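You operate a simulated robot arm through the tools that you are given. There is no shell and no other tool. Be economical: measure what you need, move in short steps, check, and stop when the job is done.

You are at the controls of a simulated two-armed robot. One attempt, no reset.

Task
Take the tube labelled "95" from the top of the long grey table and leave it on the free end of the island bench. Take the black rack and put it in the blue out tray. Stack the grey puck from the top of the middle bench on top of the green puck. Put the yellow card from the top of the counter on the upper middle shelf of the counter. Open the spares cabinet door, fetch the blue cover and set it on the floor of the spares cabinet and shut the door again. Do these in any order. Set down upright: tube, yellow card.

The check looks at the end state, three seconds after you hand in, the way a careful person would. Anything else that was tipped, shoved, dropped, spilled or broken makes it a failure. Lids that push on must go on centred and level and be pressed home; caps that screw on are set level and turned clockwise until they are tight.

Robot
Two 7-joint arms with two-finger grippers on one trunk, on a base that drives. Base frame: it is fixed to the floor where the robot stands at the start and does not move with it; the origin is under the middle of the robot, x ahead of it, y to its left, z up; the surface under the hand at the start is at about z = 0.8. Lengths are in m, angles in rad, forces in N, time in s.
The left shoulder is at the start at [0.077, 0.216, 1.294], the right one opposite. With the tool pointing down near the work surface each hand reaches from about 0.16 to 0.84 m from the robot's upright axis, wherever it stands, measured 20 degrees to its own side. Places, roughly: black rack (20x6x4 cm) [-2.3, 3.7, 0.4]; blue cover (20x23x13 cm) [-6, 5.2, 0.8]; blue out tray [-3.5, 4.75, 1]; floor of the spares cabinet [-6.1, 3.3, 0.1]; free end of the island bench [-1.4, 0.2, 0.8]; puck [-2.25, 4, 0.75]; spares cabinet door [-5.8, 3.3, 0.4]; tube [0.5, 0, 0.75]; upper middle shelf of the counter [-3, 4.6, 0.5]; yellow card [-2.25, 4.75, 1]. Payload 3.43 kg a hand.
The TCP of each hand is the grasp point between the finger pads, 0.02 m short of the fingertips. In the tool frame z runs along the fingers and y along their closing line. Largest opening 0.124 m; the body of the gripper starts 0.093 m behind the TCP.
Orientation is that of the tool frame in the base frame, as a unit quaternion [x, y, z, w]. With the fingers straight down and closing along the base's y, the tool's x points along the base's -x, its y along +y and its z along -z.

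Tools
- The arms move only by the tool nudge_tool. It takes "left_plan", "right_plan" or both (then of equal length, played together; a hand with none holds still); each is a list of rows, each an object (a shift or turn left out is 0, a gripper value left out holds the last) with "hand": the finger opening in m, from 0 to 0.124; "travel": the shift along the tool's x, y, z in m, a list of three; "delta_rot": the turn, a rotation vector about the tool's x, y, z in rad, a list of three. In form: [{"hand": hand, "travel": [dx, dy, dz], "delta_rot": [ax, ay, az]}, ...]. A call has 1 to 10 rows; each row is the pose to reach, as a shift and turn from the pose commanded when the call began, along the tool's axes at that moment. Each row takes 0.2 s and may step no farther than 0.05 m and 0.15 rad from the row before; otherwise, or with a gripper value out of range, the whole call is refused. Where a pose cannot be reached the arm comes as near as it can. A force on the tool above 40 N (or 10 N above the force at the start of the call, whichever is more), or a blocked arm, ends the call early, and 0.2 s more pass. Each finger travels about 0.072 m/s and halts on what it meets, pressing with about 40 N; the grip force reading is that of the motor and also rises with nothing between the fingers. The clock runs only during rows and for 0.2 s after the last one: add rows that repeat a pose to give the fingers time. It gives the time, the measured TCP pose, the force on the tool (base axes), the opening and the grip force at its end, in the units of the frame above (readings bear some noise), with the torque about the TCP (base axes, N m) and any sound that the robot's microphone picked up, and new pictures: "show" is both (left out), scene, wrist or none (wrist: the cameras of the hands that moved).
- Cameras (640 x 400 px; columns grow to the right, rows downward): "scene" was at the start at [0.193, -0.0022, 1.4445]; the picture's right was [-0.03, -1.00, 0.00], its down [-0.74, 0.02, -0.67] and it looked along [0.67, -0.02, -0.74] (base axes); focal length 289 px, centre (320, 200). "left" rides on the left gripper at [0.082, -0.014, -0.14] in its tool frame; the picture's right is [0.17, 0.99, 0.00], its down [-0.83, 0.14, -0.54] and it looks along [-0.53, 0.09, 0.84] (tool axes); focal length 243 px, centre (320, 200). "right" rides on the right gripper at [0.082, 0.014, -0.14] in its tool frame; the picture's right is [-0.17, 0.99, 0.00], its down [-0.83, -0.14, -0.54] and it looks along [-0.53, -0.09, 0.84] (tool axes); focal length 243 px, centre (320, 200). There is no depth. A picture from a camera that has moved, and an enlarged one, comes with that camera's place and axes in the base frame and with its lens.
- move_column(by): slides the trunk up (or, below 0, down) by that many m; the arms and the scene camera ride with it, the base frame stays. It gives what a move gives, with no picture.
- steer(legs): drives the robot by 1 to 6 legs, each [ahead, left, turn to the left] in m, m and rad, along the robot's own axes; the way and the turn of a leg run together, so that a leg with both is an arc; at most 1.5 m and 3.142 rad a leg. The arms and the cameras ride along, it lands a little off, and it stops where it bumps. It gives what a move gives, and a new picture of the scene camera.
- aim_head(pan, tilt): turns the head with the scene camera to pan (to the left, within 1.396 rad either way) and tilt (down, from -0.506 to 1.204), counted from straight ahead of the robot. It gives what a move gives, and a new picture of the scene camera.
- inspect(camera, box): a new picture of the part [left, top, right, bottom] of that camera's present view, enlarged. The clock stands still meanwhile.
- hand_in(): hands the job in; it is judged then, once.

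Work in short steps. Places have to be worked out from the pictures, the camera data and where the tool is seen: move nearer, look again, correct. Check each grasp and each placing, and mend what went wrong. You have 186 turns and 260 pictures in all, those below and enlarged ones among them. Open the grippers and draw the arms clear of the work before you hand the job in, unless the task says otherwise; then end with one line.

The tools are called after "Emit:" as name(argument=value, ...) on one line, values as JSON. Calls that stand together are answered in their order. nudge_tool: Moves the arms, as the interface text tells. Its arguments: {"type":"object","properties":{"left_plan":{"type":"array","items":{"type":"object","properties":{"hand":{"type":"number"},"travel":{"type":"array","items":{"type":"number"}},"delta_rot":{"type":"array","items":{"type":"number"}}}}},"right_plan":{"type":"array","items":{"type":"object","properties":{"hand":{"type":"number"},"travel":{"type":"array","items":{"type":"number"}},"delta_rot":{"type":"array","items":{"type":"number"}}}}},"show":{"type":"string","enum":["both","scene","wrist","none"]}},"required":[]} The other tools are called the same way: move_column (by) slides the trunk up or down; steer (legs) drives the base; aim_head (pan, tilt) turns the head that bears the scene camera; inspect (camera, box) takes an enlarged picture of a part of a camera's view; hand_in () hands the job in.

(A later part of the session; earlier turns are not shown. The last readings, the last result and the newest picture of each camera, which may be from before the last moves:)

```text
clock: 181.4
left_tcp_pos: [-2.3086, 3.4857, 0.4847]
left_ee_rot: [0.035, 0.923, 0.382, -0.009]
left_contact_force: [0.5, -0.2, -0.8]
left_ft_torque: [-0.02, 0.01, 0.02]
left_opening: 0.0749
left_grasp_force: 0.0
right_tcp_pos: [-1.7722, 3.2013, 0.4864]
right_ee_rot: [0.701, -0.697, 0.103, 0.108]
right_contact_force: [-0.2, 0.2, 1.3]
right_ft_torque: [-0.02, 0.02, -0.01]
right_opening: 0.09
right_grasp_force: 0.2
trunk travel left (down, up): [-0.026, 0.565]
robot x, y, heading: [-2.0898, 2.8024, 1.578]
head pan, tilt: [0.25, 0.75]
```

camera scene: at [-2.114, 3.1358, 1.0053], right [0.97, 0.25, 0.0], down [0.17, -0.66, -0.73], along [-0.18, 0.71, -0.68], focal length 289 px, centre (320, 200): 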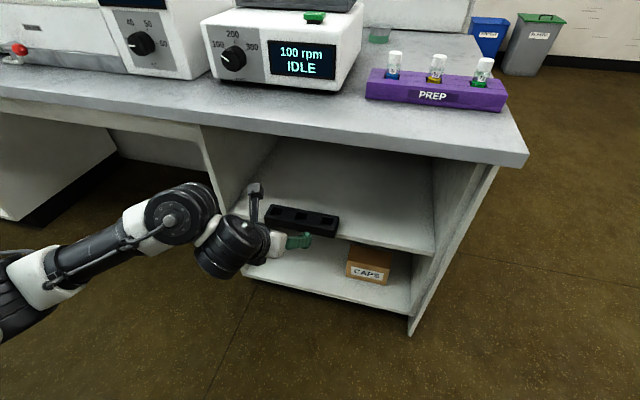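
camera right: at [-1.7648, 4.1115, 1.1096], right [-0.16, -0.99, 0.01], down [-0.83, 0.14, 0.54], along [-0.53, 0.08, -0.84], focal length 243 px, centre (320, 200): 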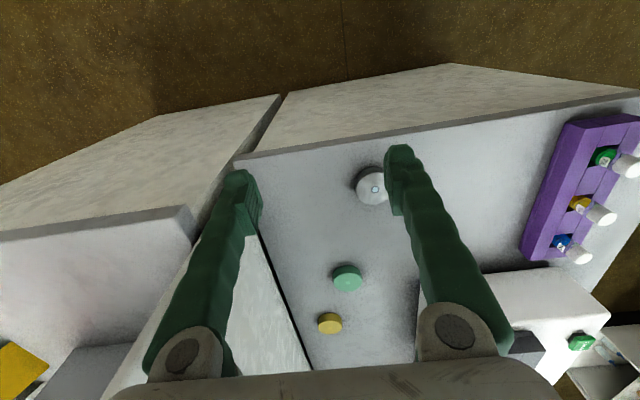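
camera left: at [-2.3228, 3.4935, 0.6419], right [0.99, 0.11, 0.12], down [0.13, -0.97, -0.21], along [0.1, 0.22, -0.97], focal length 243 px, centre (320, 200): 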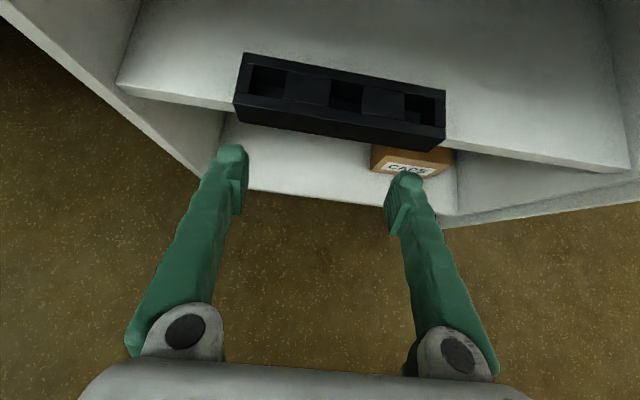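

Now I pitch the hand up to horizontal in front of the rack's edge at z ≈ 0.425.

Emit:
nudge_tool(left_plan=[{"travel": [-0.003, -0.002, 0.012], "delta_rot": [-0.131, 0, -0.012]}, {"travel": [-0.006, -0.003, 0.024], "delta_rot": [-0.262, 0, -0.024]}, {"travel": [-0.01, -0.005, 0.036], "delta_rot": [-0.393, 0, -0.036]}, {"travel": [-0.013, -0.007, 0.049], "delta_rot": [-0.524, 0, -0.048]}, {"travel": [-0.016, -0.008, 0.061], "delta_rot": [-0.655, 0, -0.06]}, {"travel": [-0.019, -0.01, 0.073], "delta_rot": [-0.785, 0, -0.071]}])

```text
clock: 183.0
left_tcp_pos: [-2.2595, 3.5261, 0.4037]
left_ee_rot: [0.057, 0.728, 0.682, 0.031]
left_contact_force: [0.6, 0.3, 0.2]
left_ft_torque: [0.03, 0.0, 0.0]
left_opening: 0.0751
left_grasp_force: 0.1
left hand out of reach, approached as far as the arm can: row 1, 2, 3, 4
right_tcp_pos: [-1.7723, 3.2013, 0.486]
right_ee_rot: [0.702, -0.696, 0.102, 0.108]
right_contact_force: [-0.1, -0.3, -0.8]
right_ft_torque: [0.02, 0.0, 0.01]
right_opening: 0.09
right_grasp_force: 0.1
trunk travel left (down, up): [-0.026, 0.565]
robot x, y, heading: [-2.0858, 2.8042, 1.576]
head pan, tilt: [0.25, 0.75]
stopped in row 6 (left hand): the arm was blocked; the commanded pose is now the measured one
camera scene: at [-2.1141, 3.1358, 1.0052], right [0.97, 0.25, 0.0], down [0.17, -0.66, -0.73], along [-0.19, 0.71, -0.68], focal length 289 px, centre (320, 200)
camera left: at [-2.3574, 3.396, 0.4026], right [-0.12, 0.08, 0.99], down [0.76, -0.63, 0.15], along [0.63, 0.77, 0.01], focal length 243 px, centre (320, 200)
```

scene: 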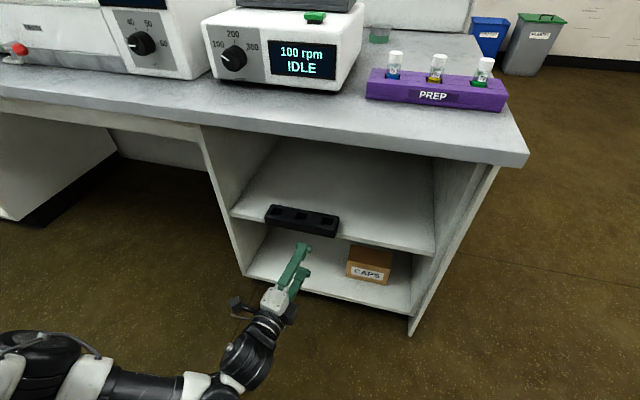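
left: 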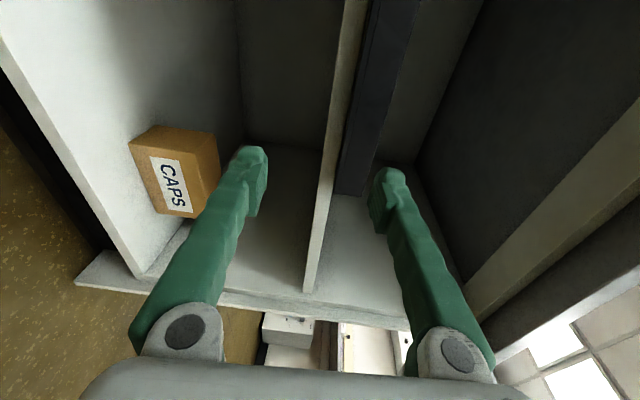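

The hand is horizontal, vertical closing, slightly yawed; the arm was folded tightly. I raise 2 cm and move forward 4 cm to relieve it and look again.

Emit:
nudge_tool(left_plan=[{"travel": [0.005, 0.012, 0.005]}, {"travel": [0.012, 0.022, 0.015]}, {"travel": [0.02, 0.023, 0.035]}])

```text
clock: 183.8
left_tcp_pos: [-2.2761, 3.5661, 0.4256]
left_ee_rot: [0.056, 0.729, 0.682, 0.031]
left_contact_force: [0.8, 0.1, 1.3]
left_ft_torque: [-0.02, -0.02, -0.01]
left_opening: 0.075
left_grasp_force: 0.1
right_tcp_pos: [-1.7705, 3.2013, 0.4873]
right_ee_rot: [0.701, -0.697, 0.102, 0.108]
right_contact_force: [-0.1, 0.2, -0.3]
right_ft_torque: [-0.02, 0.0, -0.01]
right_opening: 0.0903
right_grasp_force: 0.0
trunk travel left (down, up): [-0.026, 0.565]
robot x, y, heading: [-2.0847, 2.8023, 1.573]
head pan, tilt: [0.25, 0.75]
camera scene: at [-2.1143, 3.1359, 1.0052], right [0.97, 0.25, 0.0], down [0.17, -0.66, -0.73], along [-0.19, 0.71, -0.68], focal length 289 px, centre (320, 200)
camera left: at [-2.3736, 3.4352, 0.4233], right [-0.12, 0.08, 0.99], down [0.76, -0.63, 0.15], along [0.63, 0.77, 0.01], focal length 243 px, centre (320, 200)
```

scene: 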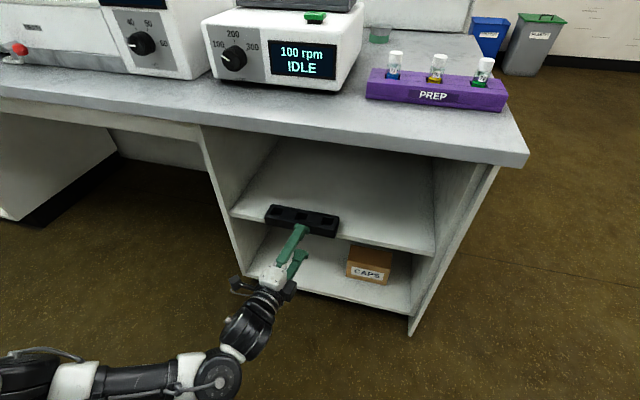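
left: 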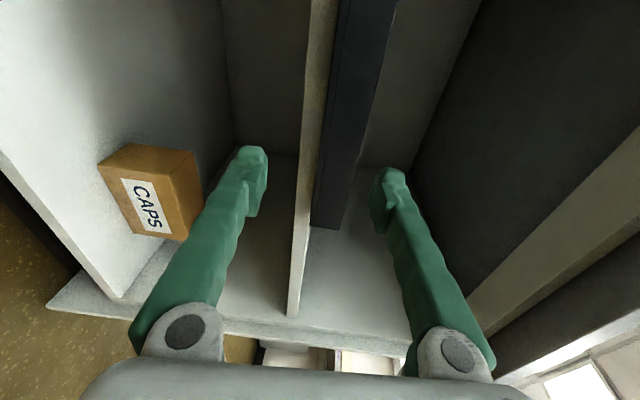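

Comparing edges, the shelf top is really z ≈ 0.42 (rack 0.42–0.46, matching the earlier contact). I raise 1.5 cm, advance 3.2 cm, and close.

Emit:
nudge_tool(left_plan=[{"travel": [0.004, 0.015, 0.0]}, {"travel": [0.01, 0.0165, 0.018]}, {"travel": [0.0127, 0.0165, 0.032]}, {"hand": 0.0, "travel": [0.0127, 0.0165, 0.032]}, {"travel": [0.0127, 0.0165, 0.032]}, {"travel": [0.0127, 0.0165, 0.032]}])

```text
clock: 185.2
left_tcp_pos: [-2.2821, 3.5998, 0.44]
left_ee_rot: [0.056, 0.728, 0.682, 0.031]
left_contact_force: [-0.5, 0.7, 1.3]
left_ft_torque: [0.09, -0.19, 0.04]
left_opening: 0.031
left_grasp_force: 40.3
right_tcp_pos: [-1.7713, 3.2016, 0.4873]
right_ee_rot: [0.701, -0.697, 0.101, 0.109]
right_contact_force: [0.6, 1.0, -0.6]
right_ft_torque: [0.0, -0.03, -0.04]
right_opening: 0.0901
right_grasp_force: 0.1
trunk travel left (down, up): [-0.026, 0.565]
robot x, y, heading: [-2.0851, 2.8042, 1.584]
head pan, tilt: [0.25, 0.75]
camera scene: at [-2.1143, 3.1358, 1.0052], right [0.97, 0.25, 0.0], down [0.17, -0.66, -0.73], along [-0.19, 0.71, -0.68], focal length 289 px, centre (320, 200)
camera left: at [-2.3808, 3.4688, 0.4385], right [-0.12, 0.08, 0.99], down [0.76, -0.63, 0.15], along [0.63, 0.77, 0.02], focal length 243 px, centre (320, 200)
```

scene: 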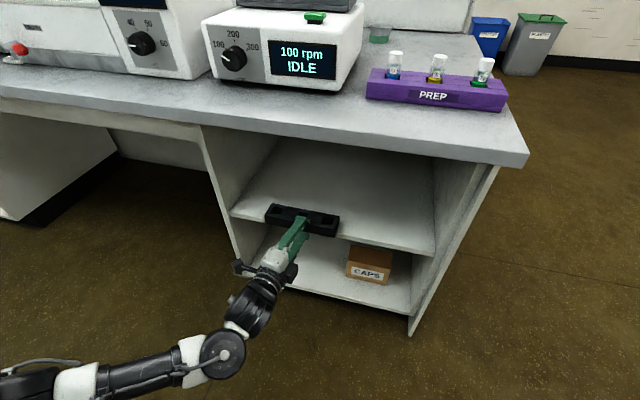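
left: 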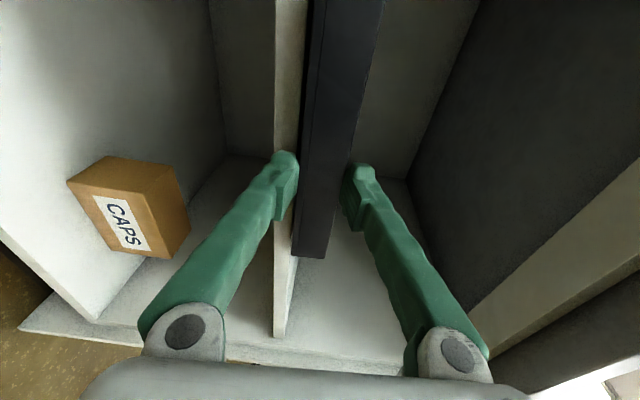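

Gripped (rack 3.1 cm high). I pull it 1 cm further out, release, advance and regrip deeper.

Emit:
nudge_tool(left_plan=[{"travel": [0, 0, -0.005]}, {"travel": [0, 0, -0.01]}, {"travel": [0, 0, -0.01], "hand": 0.05}, {"travel": [0, 0, -0.01]}, {"travel": [0, 0, -0.005]}, {"travel": [0, 0, -0.001]}, {"travel": [0, 0, -0.001], "hand": 0.0}, {"travel": [0, 0, -0.001]}, {"travel": [0, 0, -0.001]}])

```text
clock: 187.2
left_tcp_pos: [-2.2814, 3.5983, 0.4408]
left_ee_rot: [0.056, 0.728, 0.683, 0.031]
left_contact_force: [0.3, -0.2, 2.0]
left_ft_torque: [0.21, -0.38, 0.04]
left_opening: 0.0308
left_grasp_force: 40.2
right_tcp_pos: [-1.772, 3.2007, 0.4874]
right_ee_rot: [0.701, -0.698, 0.102, 0.107]
right_contact_force: [-0.1, -0.1, 0.6]
right_ft_torque: [0.01, -0.01, 0.01]
right_opening: 0.0898
right_grasp_force: 0.0
trunk travel left (down, up): [-0.026, 0.565]
robot x, y, heading: [-2.0864, 2.8057, 1.578]
head pan, tilt: [0.25, 0.75]
camera scene: at [-2.1143, 3.1356, 1.0053], right [0.97, 0.25, 0.0], down [0.17, -0.66, -0.73], along [-0.19, 0.71, -0.68], focal length 289 px, centre (320, 200)
camera left: at [-2.3803, 3.4682, 0.4389], right [-0.12, 0.08, 0.99], down [0.76, -0.63, 0.15], along [0.63, 0.77, 0.02], focal length 243 px, centre (320, 200)
```

scene: 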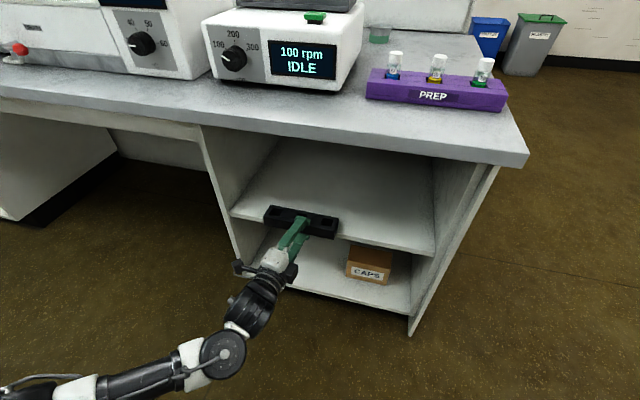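
left: 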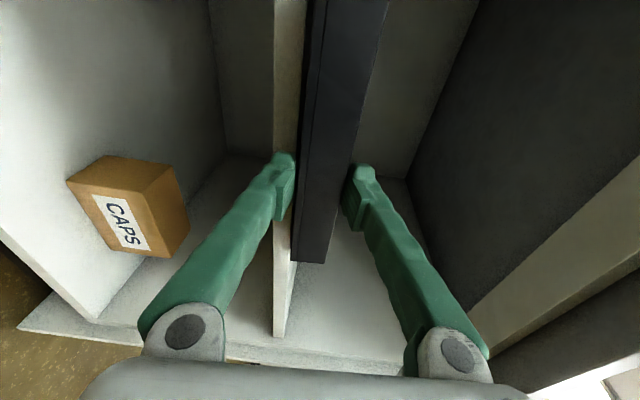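

Regripped deeper. I lift 4 mm and draw the rack out 12 cm.

Emit:
nudge_tool(left_plan=[{"travel": [0, 0.004, 0]}, {"travel": [0, 0.006, -0.02]}, {"travel": [0, 0.008, -0.05]}, {"travel": [0, 0.01, -0.08]}, {"travel": [0, 0.01, -0.11]}])

```text
clock: 188.4
left_tcp_pos: [-2.2967, 3.4901, 0.4573]
left_ee_rot: [0.057, 0.728, 0.682, 0.031]
left_contact_force: [0.3, -0.1, -1.7]
left_ft_torque: [-0.04, 0.03, 0.02]
left_opening: 0.0308
left_grasp_force: 40.2
right_tcp_pos: [-1.7725, 3.2008, 0.4867]
right_ee_rot: [0.701, -0.697, 0.103, 0.108]
right_contact_force: [-0.1, -0.7, 0.0]
right_ft_torque: [0.01, -0.01, 0.0]
right_opening: 0.0902
right_grasp_force: 0.0
trunk travel left (down, up): [-0.026, 0.565]
robot x, y, heading: [-2.087, 2.8051, 1.577]
head pan, tilt: [0.25, 0.75]
camera scene: at [-2.1143, 3.1357, 1.0053], right [0.97, 0.25, 0.0], down [0.17, -0.66, -0.73], along [-0.19, 0.71, -0.68], focal length 289 px, centre (320, 200)
camera left: at [-2.395, 3.36, 0.4547], right [-0.12, 0.08, 0.99], down [0.76, -0.63, 0.15], along [0.63, 0.77, 0.01], focal length 243 px, centre (320, 200)
```

scene: 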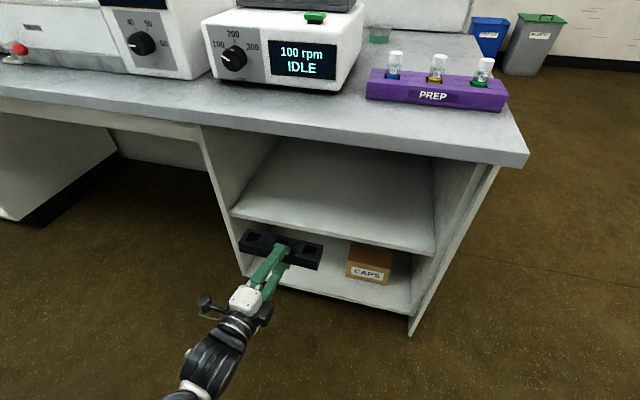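
left: 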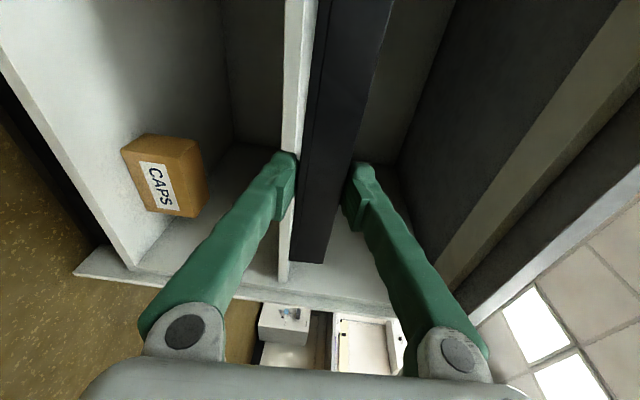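

The rack is free and held. I back 5 cm, strafe right out of the bench area, then raise the trunk.

Emit:
steer(legs=[[-0.06, 0, 0], [0, -1.0, 0]])

Emit:
move_column(by=0.45)

```text
clock: 202.7
left_tcp_pos: [-1.2768, 3.4308, 0.4567]
left_ee_rot: [0.065, 0.728, 0.682, 0.038]
left_contact_force: [0.9, 0.3, -1.0]
left_ft_torque: [-0.06, -0.01, 0.01]
left_opening: 0.0306
left_grasp_force: 39.8
right_tcp_pos: [-0.7596, 3.1304, 0.4872]
right_ee_rot: [-0.693, 0.706, -0.101, -0.109]
right_contact_force: [0.3, -1.0, -0.8]
right_ft_torque: [0.0, -0.01, -0.02]
right_opening: 0.09
right_grasp_force: 0.0
trunk travel left (down, up): [-0.026, 0.565]
robot x, y, heading: [-1.0849, 2.7411, 1.552]
head pan, tilt: [0.25, 0.75]
camera scene: at [-1.1029, 3.0725, 1.0052], right [0.97, 0.23, 0.0], down [0.16, -0.66, -0.73], along [-0.17, 0.71, -0.68], focal length 289 px, centre (320, 200)
```

scene: 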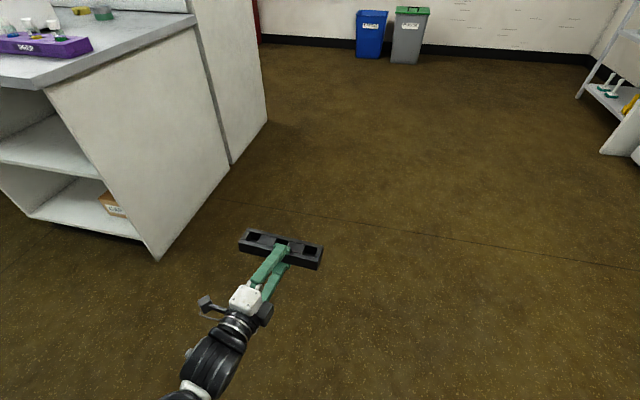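

```text
refused: 0.45 is not a number from -0.4 to 0.4
```

Raise the trunk 0.4, and drive north past the counter's east end.

Emit:
move_column(by=0.4)

Emit:
steer(legs=[[1.4, 0, 0], [1.2, 0, 0]])

Emit:
aim_head(pan=1.2, tilt=0.4)

```text
clock: 206.5
left_tcp_pos: [-1.2761, 3.4332, 0.8557]
left_ee_rot: [0.065, 0.728, 0.682, 0.039]
left_contact_force: [-0.5, 0.1, -1.0]
left_ft_torque: [-0.08, -0.03, 0.04]
left_opening: 0.0305
left_grasp_force: 40.7
right_tcp_pos: [-0.7588, 3.13, 0.8875]
right_ee_rot: [-0.693, 0.706, -0.101, -0.11]
right_contact_force: [-0.3, -0.9, 0.2]
right_ft_torque: [0.01, -0.02, -0.01]
right_opening: 0.0899
right_grasp_force: 0.0
trunk travel left (down, up): [-0.426, 0.165]
robot x, y, heading: [-1.083, 2.74, 1.554]
head pan, tilt: [0.25, 0.75]
```

```text
clock: 222.2
left_tcp_pos: [-1.3064, 6.0053, 0.8565]
left_ee_rot: [0.052, 0.729, 0.682, 0.025]
left_contact_force: [-0.8, 0.1, -1.5]
left_ft_torque: [-0.09, -0.04, 0.0]
left_opening: 0.0309
left_grasp_force: 40.1
right_tcp_pos: [-0.7776, 5.7245, 0.8865]
right_ee_rot: [0.707, -0.691, 0.103, 0.107]
right_contact_force: [1.0, 0.7, -0.2]
right_ft_torque: [0.03, 0.01, 0.02]
right_opening: 0.09
right_grasp_force: 0.0
trunk travel left (down, up): [-0.426, 0.165]
robot x, y, heading: [-1.0876, 5.3219, 1.593]
head pan, tilt: [0.25, 0.75]
camera scene: at [-1.1164, 5.5288, 1.4257], right [0.96, 0.27, 0.0], down [0.18, -0.66, -0.73], along [-0.2, 0.7, -0.68], focal length 289 px, centre (320, 200)
```

scene: 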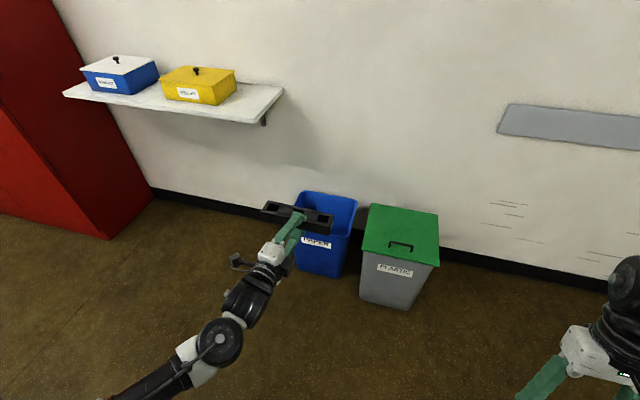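

```text
clock: 223.4
left_tcp_pos: [-1.3079, 6.005, 0.8558]
left_ee_rot: [0.051, 0.729, 0.682, 0.025]
left_contact_force: [0.3, -0.7, -1.4]
left_ft_torque: [-0.05, -0.02, 0.0]
left_opening: 0.0306
left_grasp_force: 39.3
right_tcp_pos: [-0.778, 5.7239, 0.8864]
right_ee_rot: [0.707, -0.691, 0.104, 0.107]
right_contact_force: [-0.1, 0.0, 0.0]
right_ft_torque: [0.02, 0.0, -0.01]
right_opening: 0.0901
right_grasp_force: 0.0
trunk travel left (down, up): [-0.426, 0.165]
robot x, y, heading: [-1.0909, 5.323, 1.594]
head pan, tilt: [1.201, 0.4]
camera scene: at [-1.1812, 5.4806, 1.4568], right [0.34, 0.94, 0.0], down [0.37, -0.13, -0.92], along [-0.87, 0.31, -0.39], focal length 289 px, centre (320, 200)
```

scene: 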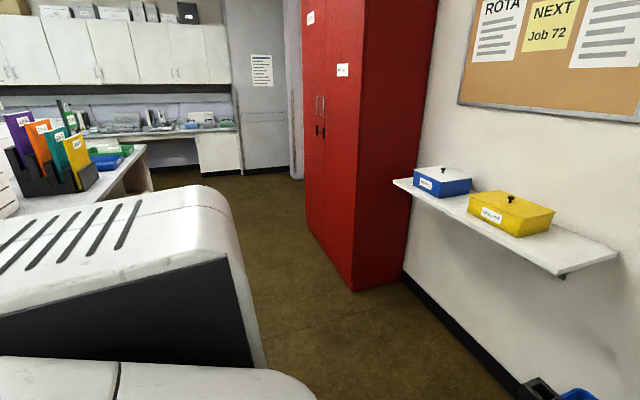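

I raise the trunk 0.15, turn to face south here in open space, then strafe west part of the way.

Emit:
move_column(by=0.15)

Emit:
steer(legs=[[0, 0, 1.55], [0, 0, 1.56], [-0.1, -0.5, 0]])

Emit:
aim_head(pan=-0.5, tilt=0.55)

```text
clock: 225.2
left_tcp_pos: [-1.3074, 6.0051, 1.005]
left_ee_rot: [0.05, 0.73, 0.681, 0.025]
left_contact_force: [-0.3, 0.6, -1.8]
left_ft_torque: [-0.04, 0.02, -0.01]
left_opening: 0.0306
left_grasp_force: 39.8
right_tcp_pos: [-0.7761, 5.7243, 1.0359]
right_ee_rot: [0.707, -0.691, 0.105, 0.108]
right_contact_force: [0.4, 0.5, 0.3]
right_ft_torque: [-0.03, 0.01, 0.02]
right_opening: 0.0899
right_grasp_force: 0.1
trunk travel left (down, up): [-0.576, 0.015]
robot x, y, heading: [-1.0844, 5.3215, 1.59]
head pan, tilt: [1.201, 0.4]
```

```text
clock: 242.7
left_tcp_pos: [-1.399, 4.7472, 1.0055]
left_ee_rot: [0.727, -0.072, -0.045, 0.682]
left_contact_force: [-0.3, -0.2, -1.9]
left_ft_torque: [0.04, 0.02, 0.0]
left_opening: 0.0305
left_grasp_force: 40.1
right_tcp_pos: [-1.9118, 5.0569, 1.0363]
right_ee_rot: [0.711, 0.687, 0.11, -0.101]
right_contact_force: [-1.0, -0.4, 0.0]
right_ft_torque: [0.0, 0.02, 0.02]
right_opening: 0.09
right_grasp_force: 0.1
trunk travel left (down, up): [-0.576, 0.015]
robot x, y, heading: [-1.5788, 5.4392, -1.603]
head pan, tilt: [1.201, 0.4]
camera scene: at [-1.5002, 5.3773, 1.6283], right [-0.39, -0.92, 0.0], down [-0.36, 0.15, -0.92], along [0.85, -0.36, -0.39], focal length 289 px, centre (320, 200)
```

scene: 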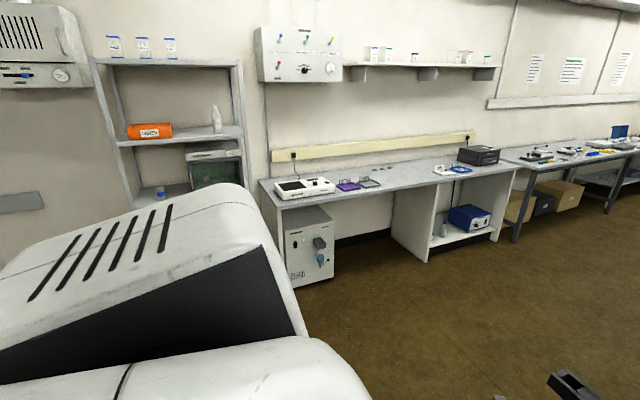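

```text
clock: 244.4
left_tcp_pos: [-1.3989, 4.7467, 1.0065]
left_ee_rot: [0.727, -0.071, -0.045, 0.681]
left_contact_force: [-0.4, 0.1, -1.4]
left_ft_torque: [0.02, -0.02, 0.02]
left_opening: 0.0309
left_grasp_force: 40.0
right_tcp_pos: [-1.9123, 5.0559, 1.0369]
right_ee_rot: [0.711, 0.688, 0.11, -0.101]
right_contact_force: [0.2, 0.0, -1.1]
right_ft_torque: [0.0, 0.01, 0.02]
right_opening: 0.0898
right_grasp_force: 0.1
trunk travel left (down, up): [-0.576, 0.015]
robot x, y, heading: [-1.5801, 5.4421, -1.607]
head pan, tilt: [-0.499, 0.55]
camera scene: at [-1.6311, 5.3362, 1.6146], right [-0.86, 0.51, 0.0], down [0.26, 0.45, -0.85], along [-0.43, -0.74, -0.52], focal length 289 px, centre (320, 200)
```

scene: 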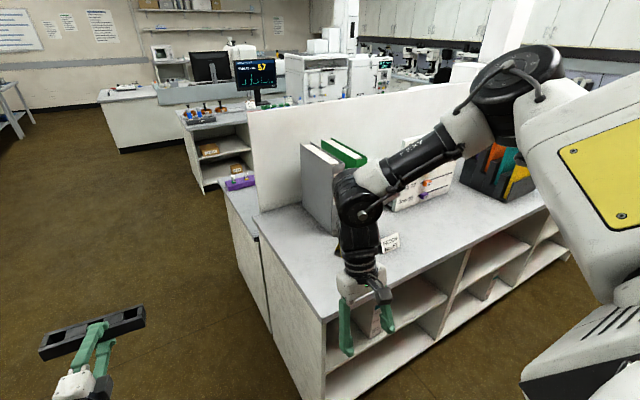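

The counter's shelves open on this north side. I strafe 0.3 m right and look at the card area.

Emit:
steer(legs=[[0, -0.29, 0.03]])

Emit:
aim_head(pan=-0.2, tilt=0.75)

```text
clock: 248.8
left_tcp_pos: [-1.6682, 4.7583, 1.0065]
left_ee_rot: [0.728, -0.06, -0.033, 0.682]
left_contact_force: [-0.4, 0.4, -1.2]
left_ft_torque: [0.02, 0.01, 0.06]
left_opening: 0.0306
left_grasp_force: 40.4
right_tcp_pos: [-2.1909, 5.0522, 1.0378]
right_ee_rot: [0.7, 0.698, 0.109, -0.102]
right_contact_force: [0.5, 0.1, -0.2]
right_ft_torque: [0.03, -0.01, 0.01]
right_opening: 0.0903
right_grasp_force: 0.0
trunk travel left (down, up): [-0.576, 0.015]
robot x, y, heading: [-1.8673, 5.4429, -1.574]
head pan, tilt: [-0.499, 0.55]
camera scene: at [-1.917, 5.3401, 1.6146], right [-0.88, 0.48, 0.0], down [0.25, 0.46, -0.85], along [-0.41, -0.75, -0.52], focal length 289 px, centre (320, 200)
```

scene: 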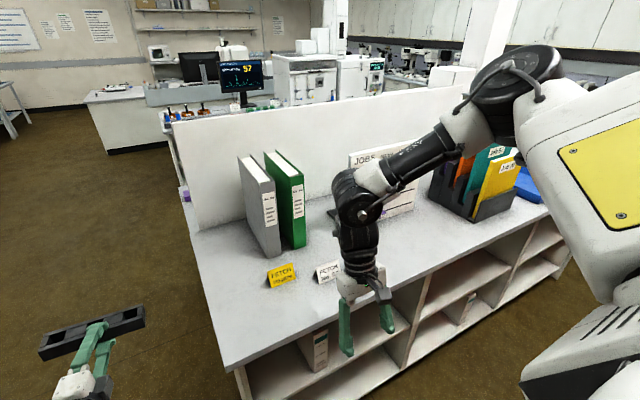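

```text
clock: 249.6
left_tcp_pos: [-1.6674, 4.7569, 1.0061]
left_ee_rot: [0.728, -0.062, -0.034, 0.681]
left_contact_force: [-0.1, 0.4, -1.0]
left_ft_torque: [0.04, 0.04, 0.01]
left_opening: 0.0306
left_grasp_force: 39.8
right_tcp_pos: [-2.1893, 5.0509, 1.0366]
right_ee_rot: [0.701, 0.698, 0.108, -0.101]
right_contact_force: [0.9, -0.4, -0.2]
right_ft_torque: [0.01, -0.01, -0.03]
right_opening: 0.0897
right_grasp_force: 0.0
trunk travel left (down, up): [-0.576, 0.015]
robot x, y, heading: [-1.8698, 5.4452, -1.576]
head pan, tilt: [-0.201, 0.75]
camera scene: at [-1.8911, 5.3377, 1.5973], right [-0.98, 0.2, 0.0], down [0.14, 0.67, -0.73], along [-0.15, -0.72, -0.68], focal length 289 px, centre (320, 200)
```

scene: 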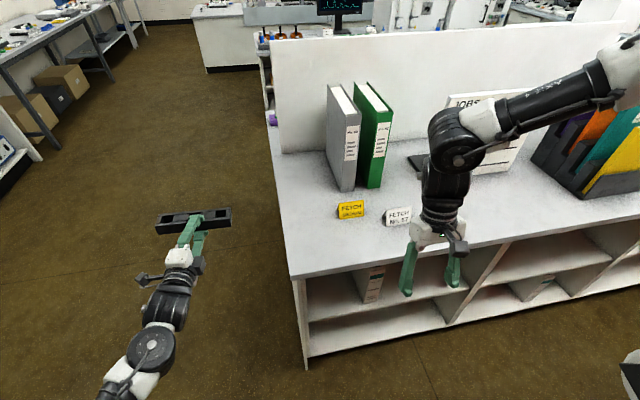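

I zoom on the yellow card.

Emit:
inspect(camera="scene", box=[300, 160, 460, 260])

```text
4.00 times, centred on (380, 210) of scene
camera zoom: at [-1.8911, 5.3377, 1.5973], right [-0.98, 0.2, 0.0], down [0.14, 0.67, -0.73], along [-0.15, -0.72, -0.68], focal length 1156 px, centre (80, 160)
```

zoom: 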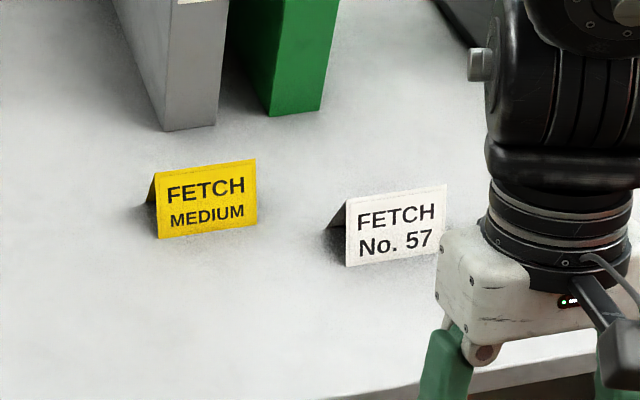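

The yellow tent card stands at about [-2.13, 4.71]. I plan to grip it by its side edges (closing along x) with the hand pitched 45°, so the same pose can set it inside the shelf. First I pitch the right hand.

Emit:
nudge_tool(right_plan=[{"hand": 0.1, "travel": [-0.006, 0.008, -0.006], "delta_rot": [0, -0.135, 0]}, {"travel": [-0.012, 0.015, -0.012], "delta_rot": [0, -0.27, 0]}, {"travel": [-0.018, 0.023, -0.017], "delta_rot": [0, -0.405, 0]}, {"travel": [-0.025, 0.03, -0.023], "delta_rot": [0, -0.54, 0]}, {"travel": [-0.031, 0.038, -0.029], "delta_rot": [0, -0.675, 0]}, {"travel": [-0.037, 0.045, -0.035], "delta_rot": [0, -0.81, 0]}, {"travel": [-0.043, 0.053, -0.04], "delta_rot": [0, -0.945, 0]}, {"travel": [-0.049, 0.06, -0.046], "delta_rot": [0, -1.08, 0]}])

```text
clock: 251.4
left_tcp_pos: [-1.6671, 4.758, 1.0029]
left_ee_rot: [0.73, -0.06, -0.035, 0.68]
left_contact_force: [0.0, -1.0, -2.5]
left_ft_torque: [-0.04, 0.03, -0.01]
left_opening: 0.0304
left_grasp_force: 39.6
right_tcp_pos: [-2.1561, 4.9892, 1.0637]
right_ee_rot: [0.66, 0.659, -0.249, 0.263]
right_contact_force: [0.4, -0.2, -0.8]
right_ft_torque: [0.0, -0.02, 0.04]
right_opening: 0.1
right_grasp_force: 0.1
right hand out of reach, approached as far as the arm can: row 6, 7, 8
trunk travel left (down, up): [-0.576, 0.015]
robot x, y, heading: [-1.8694, 5.4464, -1.572]
head pan, tilt: [-0.201, 0.75]
camera scene: at [-1.8902, 5.3354, 1.5967], right [-0.98, 0.2, 0.0], down [0.14, 0.67, -0.73], along [-0.15, -0.72, -0.68], focal length 289 px, centre (320, 200)
camera right: at [-2.1449, 5.1445, 1.1119], right [0.98, -0.12, 0.13], down [-0.15, -0.25, 0.96], along [-0.08, -0.96, -0.26], focal length 243 px, centre (320, 200)
```

scene: 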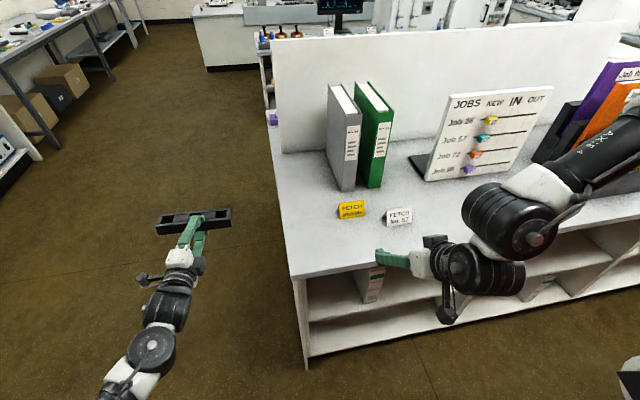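
right: 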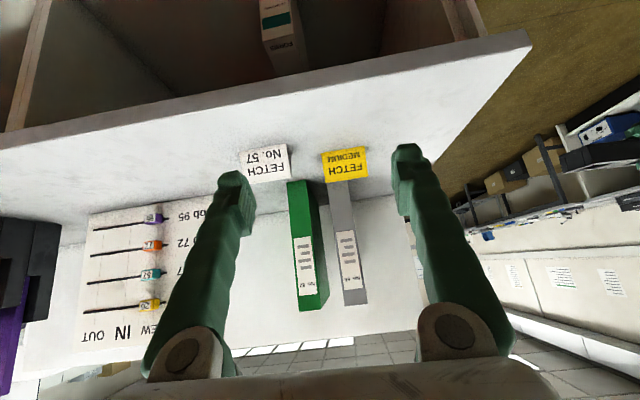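

Triangulating the two views: counter z = 0.900, card centre ≈ [-2.125, 4.684], about 8.5 cm wide and 5 cm high. I move to a pre-grasp 10 cm back along the approach line.

Emit:
nudge_tool(right_plan=[{"hand": 0.115, "travel": [-0.022, 0.005, 0.034]}, {"travel": [-0.045, 0.01, 0.068]}, {"travel": [-0.068, 0.015, 0.102]}, {"travel": [-0.09, 0.02, 0.136]}, {"travel": [-0.113, 0.025, 0.17]}, {"travel": [-0.136, 0.029, 0.204]}])

```text
clock: 252.8
left_tcp_pos: [-1.6667, 4.7573, 1.0042]
left_ee_rot: [0.728, -0.06, -0.035, 0.682]
left_contact_force: [-1.0, 0.1, -0.5]
left_ft_torque: [0.07, 0.04, -0.03]
left_opening: 0.031
left_grasp_force: 40.2
right_tcp_pos: [-2.1629, 4.7821, 1.0561]
right_ee_rot: [0.657, 0.651, -0.267, 0.272]
right_contact_force: [1.1, 0.3, -0.4]
right_ft_torque: [-0.01, 0.05, 0.0]
right_opening: 0.1153
right_grasp_force: 0.0
right hand out of reach, approached as far as the arm can: row 4, 5, 6
trunk travel left (down, up): [-0.576, 0.015]
robot x, y, heading: [-1.8658, 5.4487, -1.575]
head pan, tilt: [-0.201, 0.75]
camera scene: at [-1.8907, 5.3372, 1.5972], right [-0.98, 0.2, 0.0], down [0.14, 0.67, -0.73], along [-0.15, -0.72, -0.68], focal length 289 px, centre (320, 200)
camera right: at [-2.1485, 4.9394, 1.0975], right [0.98, -0.12, 0.13], down [-0.15, -0.21, 0.97], along [-0.09, -0.97, -0.22], focal length 243 px, centre (320, 200)
```

scene: 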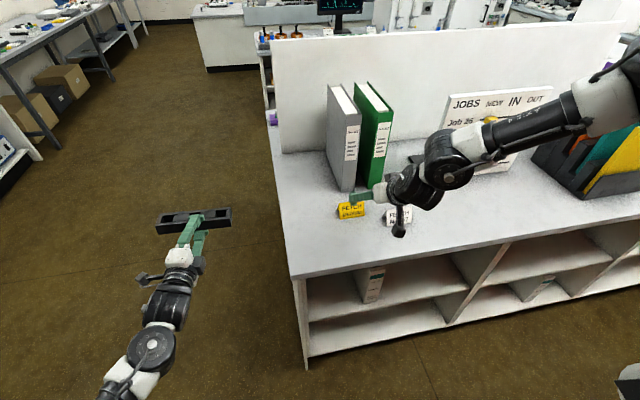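
right: 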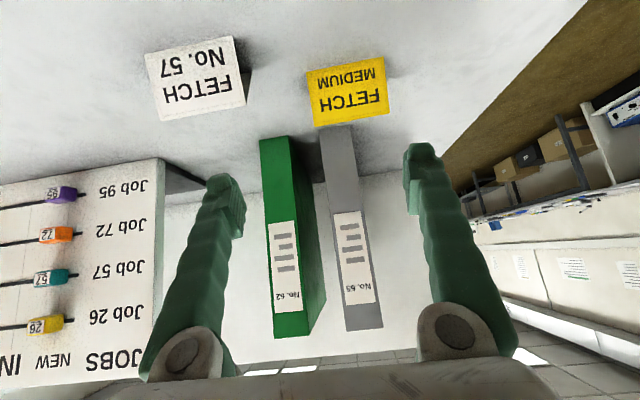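

The arm is limited at this trunk height. I lower the trunk 0.1 m, then approach.

Emit:
move_column(by=-0.1)

Emit:
nudge_tool(right_plan=[{"travel": [0, 0.02, 0]}, {"travel": [0, 0.039, 0]}, {"travel": [-0.005, 0.039, 0.005]}], show="wrist")

```text
clock: 254.2
left_tcp_pos: [-1.6674, 4.758, 0.9065]
left_ee_rot: [0.728, -0.061, -0.035, 0.682]
left_contact_force: [0.1, -0.8, -1.2]
left_ft_torque: [0.04, 0.03, 0.03]
left_opening: 0.0307
left_grasp_force: 39.6
right_tcp_pos: [-2.1643, 4.783, 0.9569]
right_ee_rot: [0.656, 0.651, -0.268, 0.273]
right_contact_force: [-0.2, -0.7, 0.5]
right_ft_torque: [0.0, 0.01, -0.02]
right_opening: 0.1149
right_grasp_force: 0.1
trunk travel left (down, up): [-0.476, 0.115]
robot x, y, heading: [-1.8657, 5.4465, -1.574]
head pan, tilt: [-0.201, 0.75]
```

```text
clock: 254.9
left_tcp_pos: [-1.6678, 4.7572, 0.9062]
left_ee_rot: [0.728, -0.061, -0.034, 0.682]
left_contact_force: [-0.4, -0.9, -1.9]
left_ft_torque: [0.03, 0.04, 0.01]
left_opening: 0.0306
left_grasp_force: 40.2
right_tcp_pos: [-2.126, 4.7759, 0.9568]
right_ee_rot: [0.656, 0.651, -0.268, 0.272]
right_contact_force: [-0.7, 0.5, 0.6]
right_ft_torque: [0.03, 0.02, 0.0]
right_opening: 0.1149
right_grasp_force: 0.0
trunk travel left (down, up): [-0.476, 0.115]
robot x, y, heading: [-1.8697, 5.4464, -1.574]
head pan, tilt: [-0.201, 0.75]
camera right: at [-2.1106, 4.9322, 0.9984], right [0.98, -0.12, 0.13], down [-0.15, -0.21, 0.97], along [-0.09, -0.97, -0.22], focal length 243 px, centre (320, 200)
```

right: 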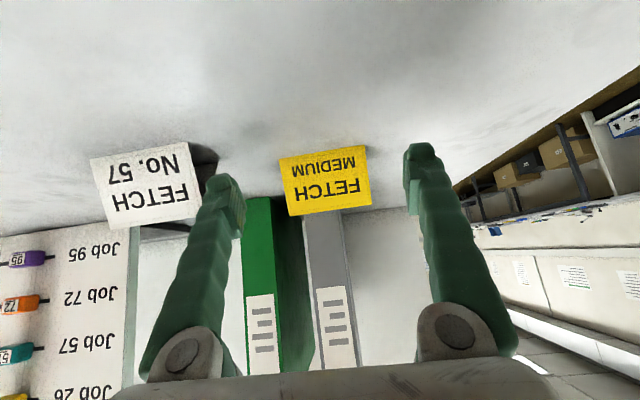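

Centred on the card. I advance to straddle it.

Emit:
nudge_tool(right_plan=[{"travel": [-0.016, 0.002, 0.028]}, {"travel": [-0.032, 0.002, 0.056]}, {"travel": [-0.047, 0.002, 0.083]}])

```text
clock: 255.8
left_tcp_pos: [-1.6674, 4.7575, 0.9076]
left_ee_rot: [0.729, -0.061, -0.035, 0.681]
left_contact_force: [0.8, -0.4, -1.2]
left_ft_torque: [0.03, -0.01, -0.01]
left_opening: 0.0306
left_grasp_force: 39.6
right_tcp_pos: [-2.1235, 4.6849, 0.9322]
right_ee_rot: [0.656, 0.651, -0.268, 0.273]
right_contact_force: [0.2, -0.7, 0.2]
right_ft_torque: [0.03, 0.02, 0.02]
right_opening: 0.1148
right_grasp_force: 0.1
trunk travel left (down, up): [-0.476, 0.115]
robot x, y, heading: [-1.873, 5.4433, -1.578]
head pan, tilt: [-0.201, 0.75]
camera scene: at [-1.8913, 5.256, 1.4807], right [-0.98, 0.2, 0.0], down [0.14, 0.67, -0.73], along [-0.15, -0.72, -0.68], focal length 289 px, centre (320, 200)
camera right: at [-2.1104, 4.8413, 0.9742], right [0.98, -0.12, 0.13], down [-0.15, -0.21, 0.97], along [-0.09, -0.97, -0.22], focal length 243 px, centre (320, 200)
```

scene: 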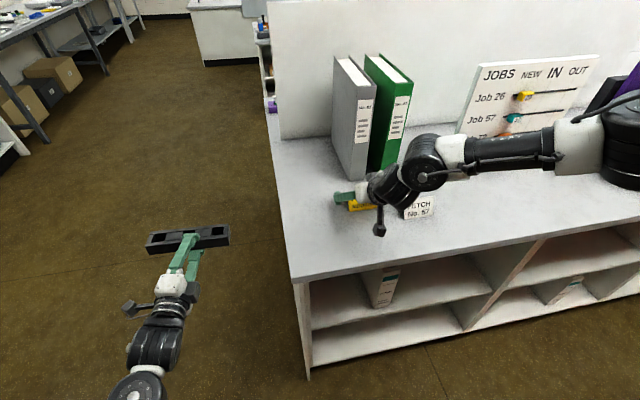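
right: 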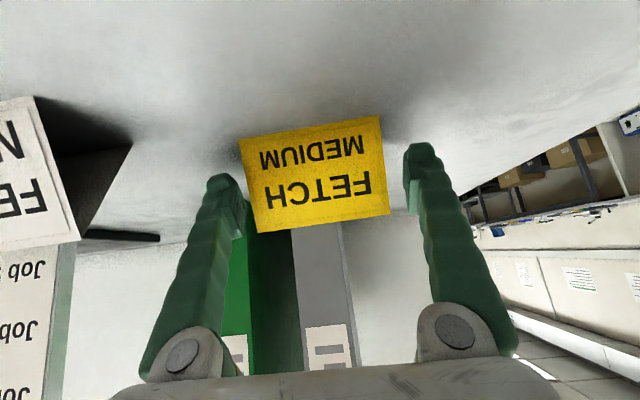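

The card is between the fingers; I close.

Emit:
nudge_tool(right_plan=[{"hand": 0.06}, {}, {}], show="wrist")

```text
clock: 256.6
left_tcp_pos: [-1.6685, 4.7582, 0.9061]
left_ee_rot: [0.729, -0.061, -0.035, 0.681]
left_contact_force: [0.3, -0.5, -1.4]
left_ft_torque: [0.03, 0.05, 0.01]
left_opening: 0.0305
left_grasp_force: 39.7
right_tcp_pos: [-2.1242, 4.6854, 0.9345]
right_ee_rot: [0.656, 0.652, -0.266, 0.272]
right_contact_force: [0.4, 0.5, 1.5]
right_ft_torque: [0.0, 0.04, -0.01]
right_opening: 0.0837
right_grasp_force: 40.3
trunk travel left (down, up): [-0.476, 0.115]
robot x, y, heading: [-1.8707, 5.4482, -1.574]
head pan, tilt: [-0.201, 0.75]
camera right: at [-2.1103, 4.8419, 0.9747], right [0.98, -0.12, 0.13], down [-0.15, -0.21, 0.97], along [-0.09, -0.97, -0.22], focal length 243 px, centre (320, 200)
```

right: 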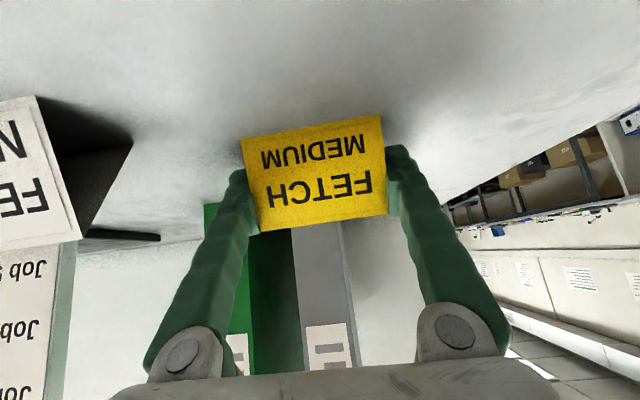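

Gripped (0.084). I lift straight up 12 cm, then pull back toward the robot.

Emit:
nudge_tool(right_plan=[{"travel": [-0.02, 0, -0.02]}, {"travel": [-0.05, 0, -0.05]}, {"travel": [-0.08, 0, -0.08]}, {"travel": [-0.06, 0, -0.105]}, {"travel": [-0.03, 0, -0.135]}, {"travel": [0.0, 0, -0.165]}, {"travel": [0.03, 0, -0.195]}])

```text
clock: 258.1
left_tcp_pos: [-1.6697, 4.7593, 0.9059]
left_ee_rot: [0.729, -0.062, -0.034, 0.681]
left_contact_force: [-0.7, 0.9, -0.6]
left_ft_torque: [0.02, 0.0, 0.09]
left_opening: 0.0306
left_grasp_force: 39.9
right_tcp_pos: [-2.1259, 4.8434, 1.0455]
right_ee_rot: [0.656, 0.652, -0.268, 0.269]
right_contact_force: [2.4, -0.8, 2.8]
right_ft_torque: [0.22, 0.22, -0.21]
right_opening: 0.084
right_grasp_force: 39.8
trunk travel left (down, up): [-0.476, 0.115]
robot x, y, heading: [-1.8682, 5.4482, -1.572]
head pan, tilt: [-0.201, 0.75]
camera scene: at [-1.8953, 5.2572, 1.4805], right [-0.98, 0.2, 0.0], down [0.14, 0.67, -0.73], along [-0.15, -0.72, -0.68], focal length 289 px, centre (320, 200)
camera right: at [-2.1118, 5.0007, 1.0872], right [0.98, -0.12, 0.12], down [-0.15, -0.21, 0.97], along [-0.09, -0.97, -0.23], focal length 243 px, centre (320, 200)
```

scene: 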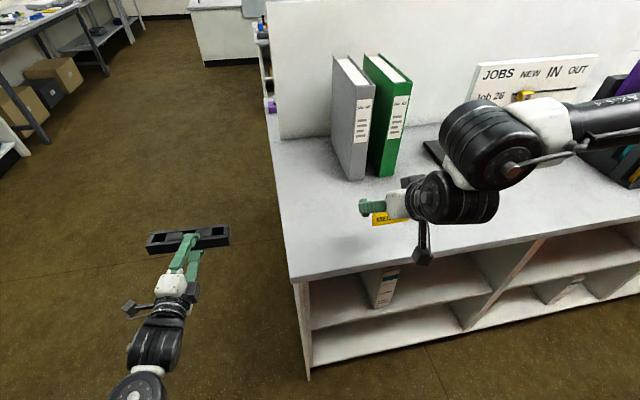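
right: 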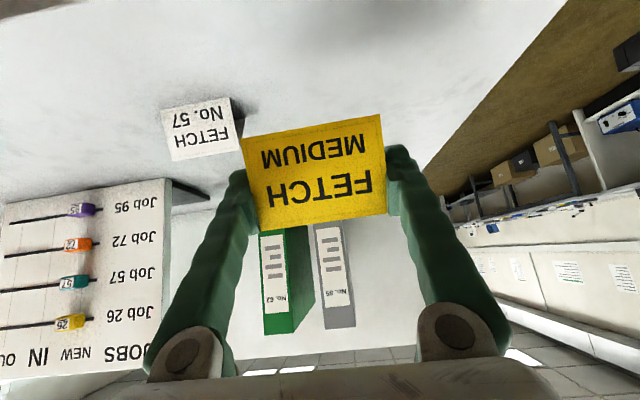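

Card held upright. I back off 0.27 m so that everything clears the counter edge, strafe west 0.6 and look at the shelves.

Emit:
steer(legs=[[-0.27, 0, 0], [0, -0.6, 0]])

Emit:
aim_head(pan=-0.25, tilt=0.6)

```text
clock: 268.5
left_tcp_pos: [-2.274, 5.0297, 0.9052]
left_ee_rot: [0.728, -0.062, -0.035, 0.682]
left_contact_force: [-0.1, -0.6, -1.2]
left_ft_torque: [0.06, 0.04, 0.0]
left_opening: 0.031
left_grasp_force: 40.2
right_tcp_pos: [-2.7286, 5.1135, 1.0486]
right_ee_rot: [0.657, 0.65, -0.267, 0.272]
right_contact_force: [0.6, 0.3, -0.1]
right_ft_torque: [0.0, 0.0, -0.02]
right_opening: 0.0837
right_grasp_force: 40.4
trunk travel left (down, up): [-0.476, 0.115]
robot x, y, heading: [-2.4768, 5.7184, -1.576]
head pan, tilt: [-0.201, 0.75]
camera scene: at [-2.4967, 5.5286, 1.4808], right [-0.98, 0.2, 0.0], down [0.14, 0.67, -0.73], along [-0.15, -0.72, -0.68], focal length 289 px, centre (320, 200)
```

scene: 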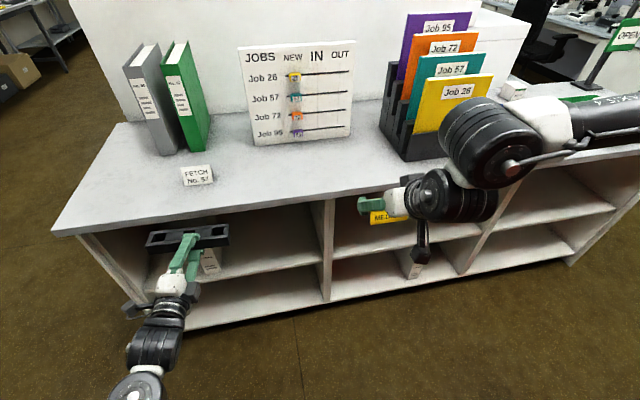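

```text
clock: 269.2
left_tcp_pos: [-2.2756, 5.0291, 0.9052]
left_ee_rot: [0.729, -0.063, -0.035, 0.681]
left_contact_force: [0.8, -0.1, -1.3]
left_ft_torque: [0.05, 0.03, -0.01]
left_opening: 0.0307
left_grasp_force: 40.0
right_tcp_pos: [-2.7278, 5.1145, 1.0491]
right_ee_rot: [0.658, 0.65, -0.268, 0.271]
right_contact_force: [-0.7, 0.6, -0.1]
right_ft_torque: [0.0, 0.05, 0.0]
right_opening: 0.0838
right_grasp_force: 40.3
trunk travel left (down, up): [-0.476, 0.115]
robot x, y, heading: [-2.4785, 5.7179, -1.581]
head pan, tilt: [-0.25, 0.6]
camera scene: at [-2.5021, 5.5242, 1.4937], right [-0.97, 0.25, 0.0], down [0.14, 0.55, -0.82], along [-0.21, -0.8, -0.57], focal length 289 px, centre (320, 200)
```

scene: 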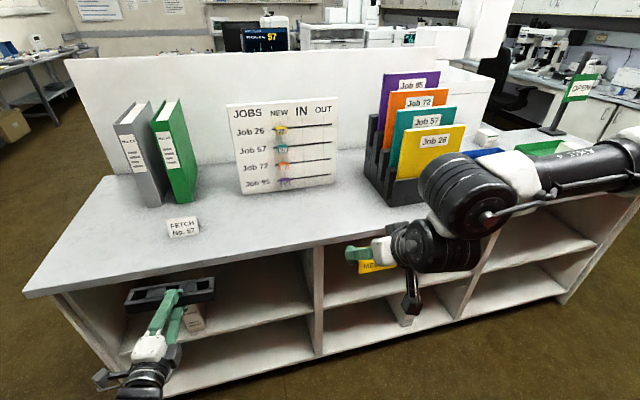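

Three bays: the middle one spans x ≈ −2.67…−3.40 with shelf at z ≈ 0.51. The rack must go first (it would hit the bays when I lower). I raise the trunk and strafe west to the blue out tray.

Emit:
move_column(by=0.11)

Emit:
steer(legs=[[0, -1.15, 0]])

Emit:
aim_head(pan=0.1, tilt=0.7)

```text
clock: 270.6
left_tcp_pos: [-2.2759, 5.03, 1.0137]
left_ee_rot: [0.729, -0.062, -0.036, 0.681]
left_contact_force: [-1.0, 1.3, -1.8]
left_ft_torque: [0.02, 0.03, 0.01]
left_opening: 0.0306
left_grasp_force: 40.0
right_tcp_pos: [-2.7278, 5.113, 1.1574]
right_ee_rot: [0.658, 0.651, -0.267, 0.27]
right_contact_force: [0.2, 0.0, -0.9]
right_ft_torque: [0.01, 0.01, 0.01]
right_opening: 0.0836
right_grasp_force: 39.9
trunk travel left (down, up): [-0.586, 0.005]
robot x, y, heading: [-2.4696, 5.7161, -1.57]
head pan, tilt: [-0.25, 0.6]
```

```text
clock: 286.1
left_tcp_pos: [-3.4145, 5.0353, 1.017]
left_ee_rot: [0.728, -0.062, -0.035, 0.682]
left_contact_force: [-0.3, 0.3, -1.8]
left_ft_torque: [0.0, 0.0, -0.01]
left_opening: 0.0306
left_grasp_force: 40.6
right_tcp_pos: [-3.8687, 5.1216, 1.1595]
right_ee_rot: [0.657, 0.65, -0.268, 0.271]
right_contact_force: [0.3, 0.2, 0.4]
right_ft_torque: [0.01, 0.02, -0.01]
right_opening: 0.0837
right_grasp_force: 39.7
trunk travel left (down, up): [-0.586, 0.005]
robot x, y, heading: [-3.6171, 5.7252, -1.574]
head pan, tilt: [-0.25, 0.6]
camera scene: at [-3.6418, 5.6251, 1.6193], right [-0.97, 0.25, 0.0], down [0.14, 0.55, -0.83], along [-0.21, -0.8, -0.56], focal length 289 px, centre (320, 200)
```

scene: 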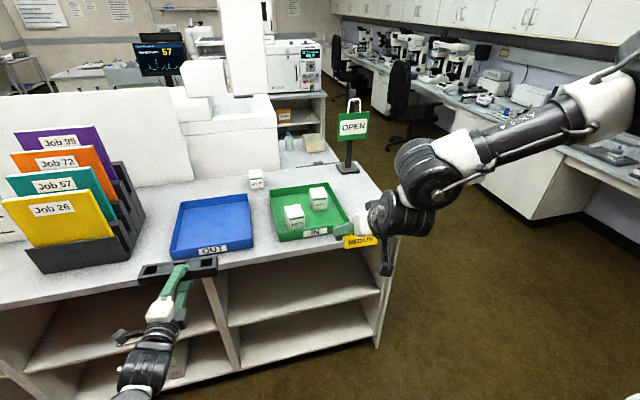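

```text
clock: 286.9
left_tcp_pos: [-3.4151, 5.0359, 1.0146]
left_ee_rot: [0.728, -0.061, -0.035, 0.682]
left_contact_force: [-0.4, 0.3, -0.5]
left_ft_torque: [0.0, 0.01, -0.02]
left_opening: 0.0306
left_grasp_force: 39.6
right_tcp_pos: [-3.8688, 5.12, 1.1593]
right_ee_rot: [0.658, 0.65, -0.268, 0.271]
right_contact_force: [0.7, 0.1, 1.1]
right_ft_torque: [0.03, -0.01, 0.01]
right_opening: 0.0834
right_grasp_force: 40.8
trunk travel left (down, up): [-0.586, 0.005]
robot x, y, heading: [-3.6192, 5.7225, -1.576]
head pan, tilt: [0.099, 0.7]
camera scene: at [-3.6118, 5.626, 1.6107], right [-1.0, -0.09, 0.0], down [-0.06, 0.64, -0.77], along [0.07, -0.76, -0.64], focal length 289 px, centre (320, 200)
```

scene: 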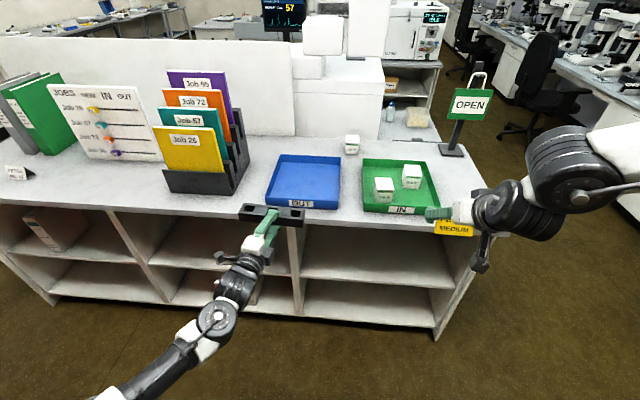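

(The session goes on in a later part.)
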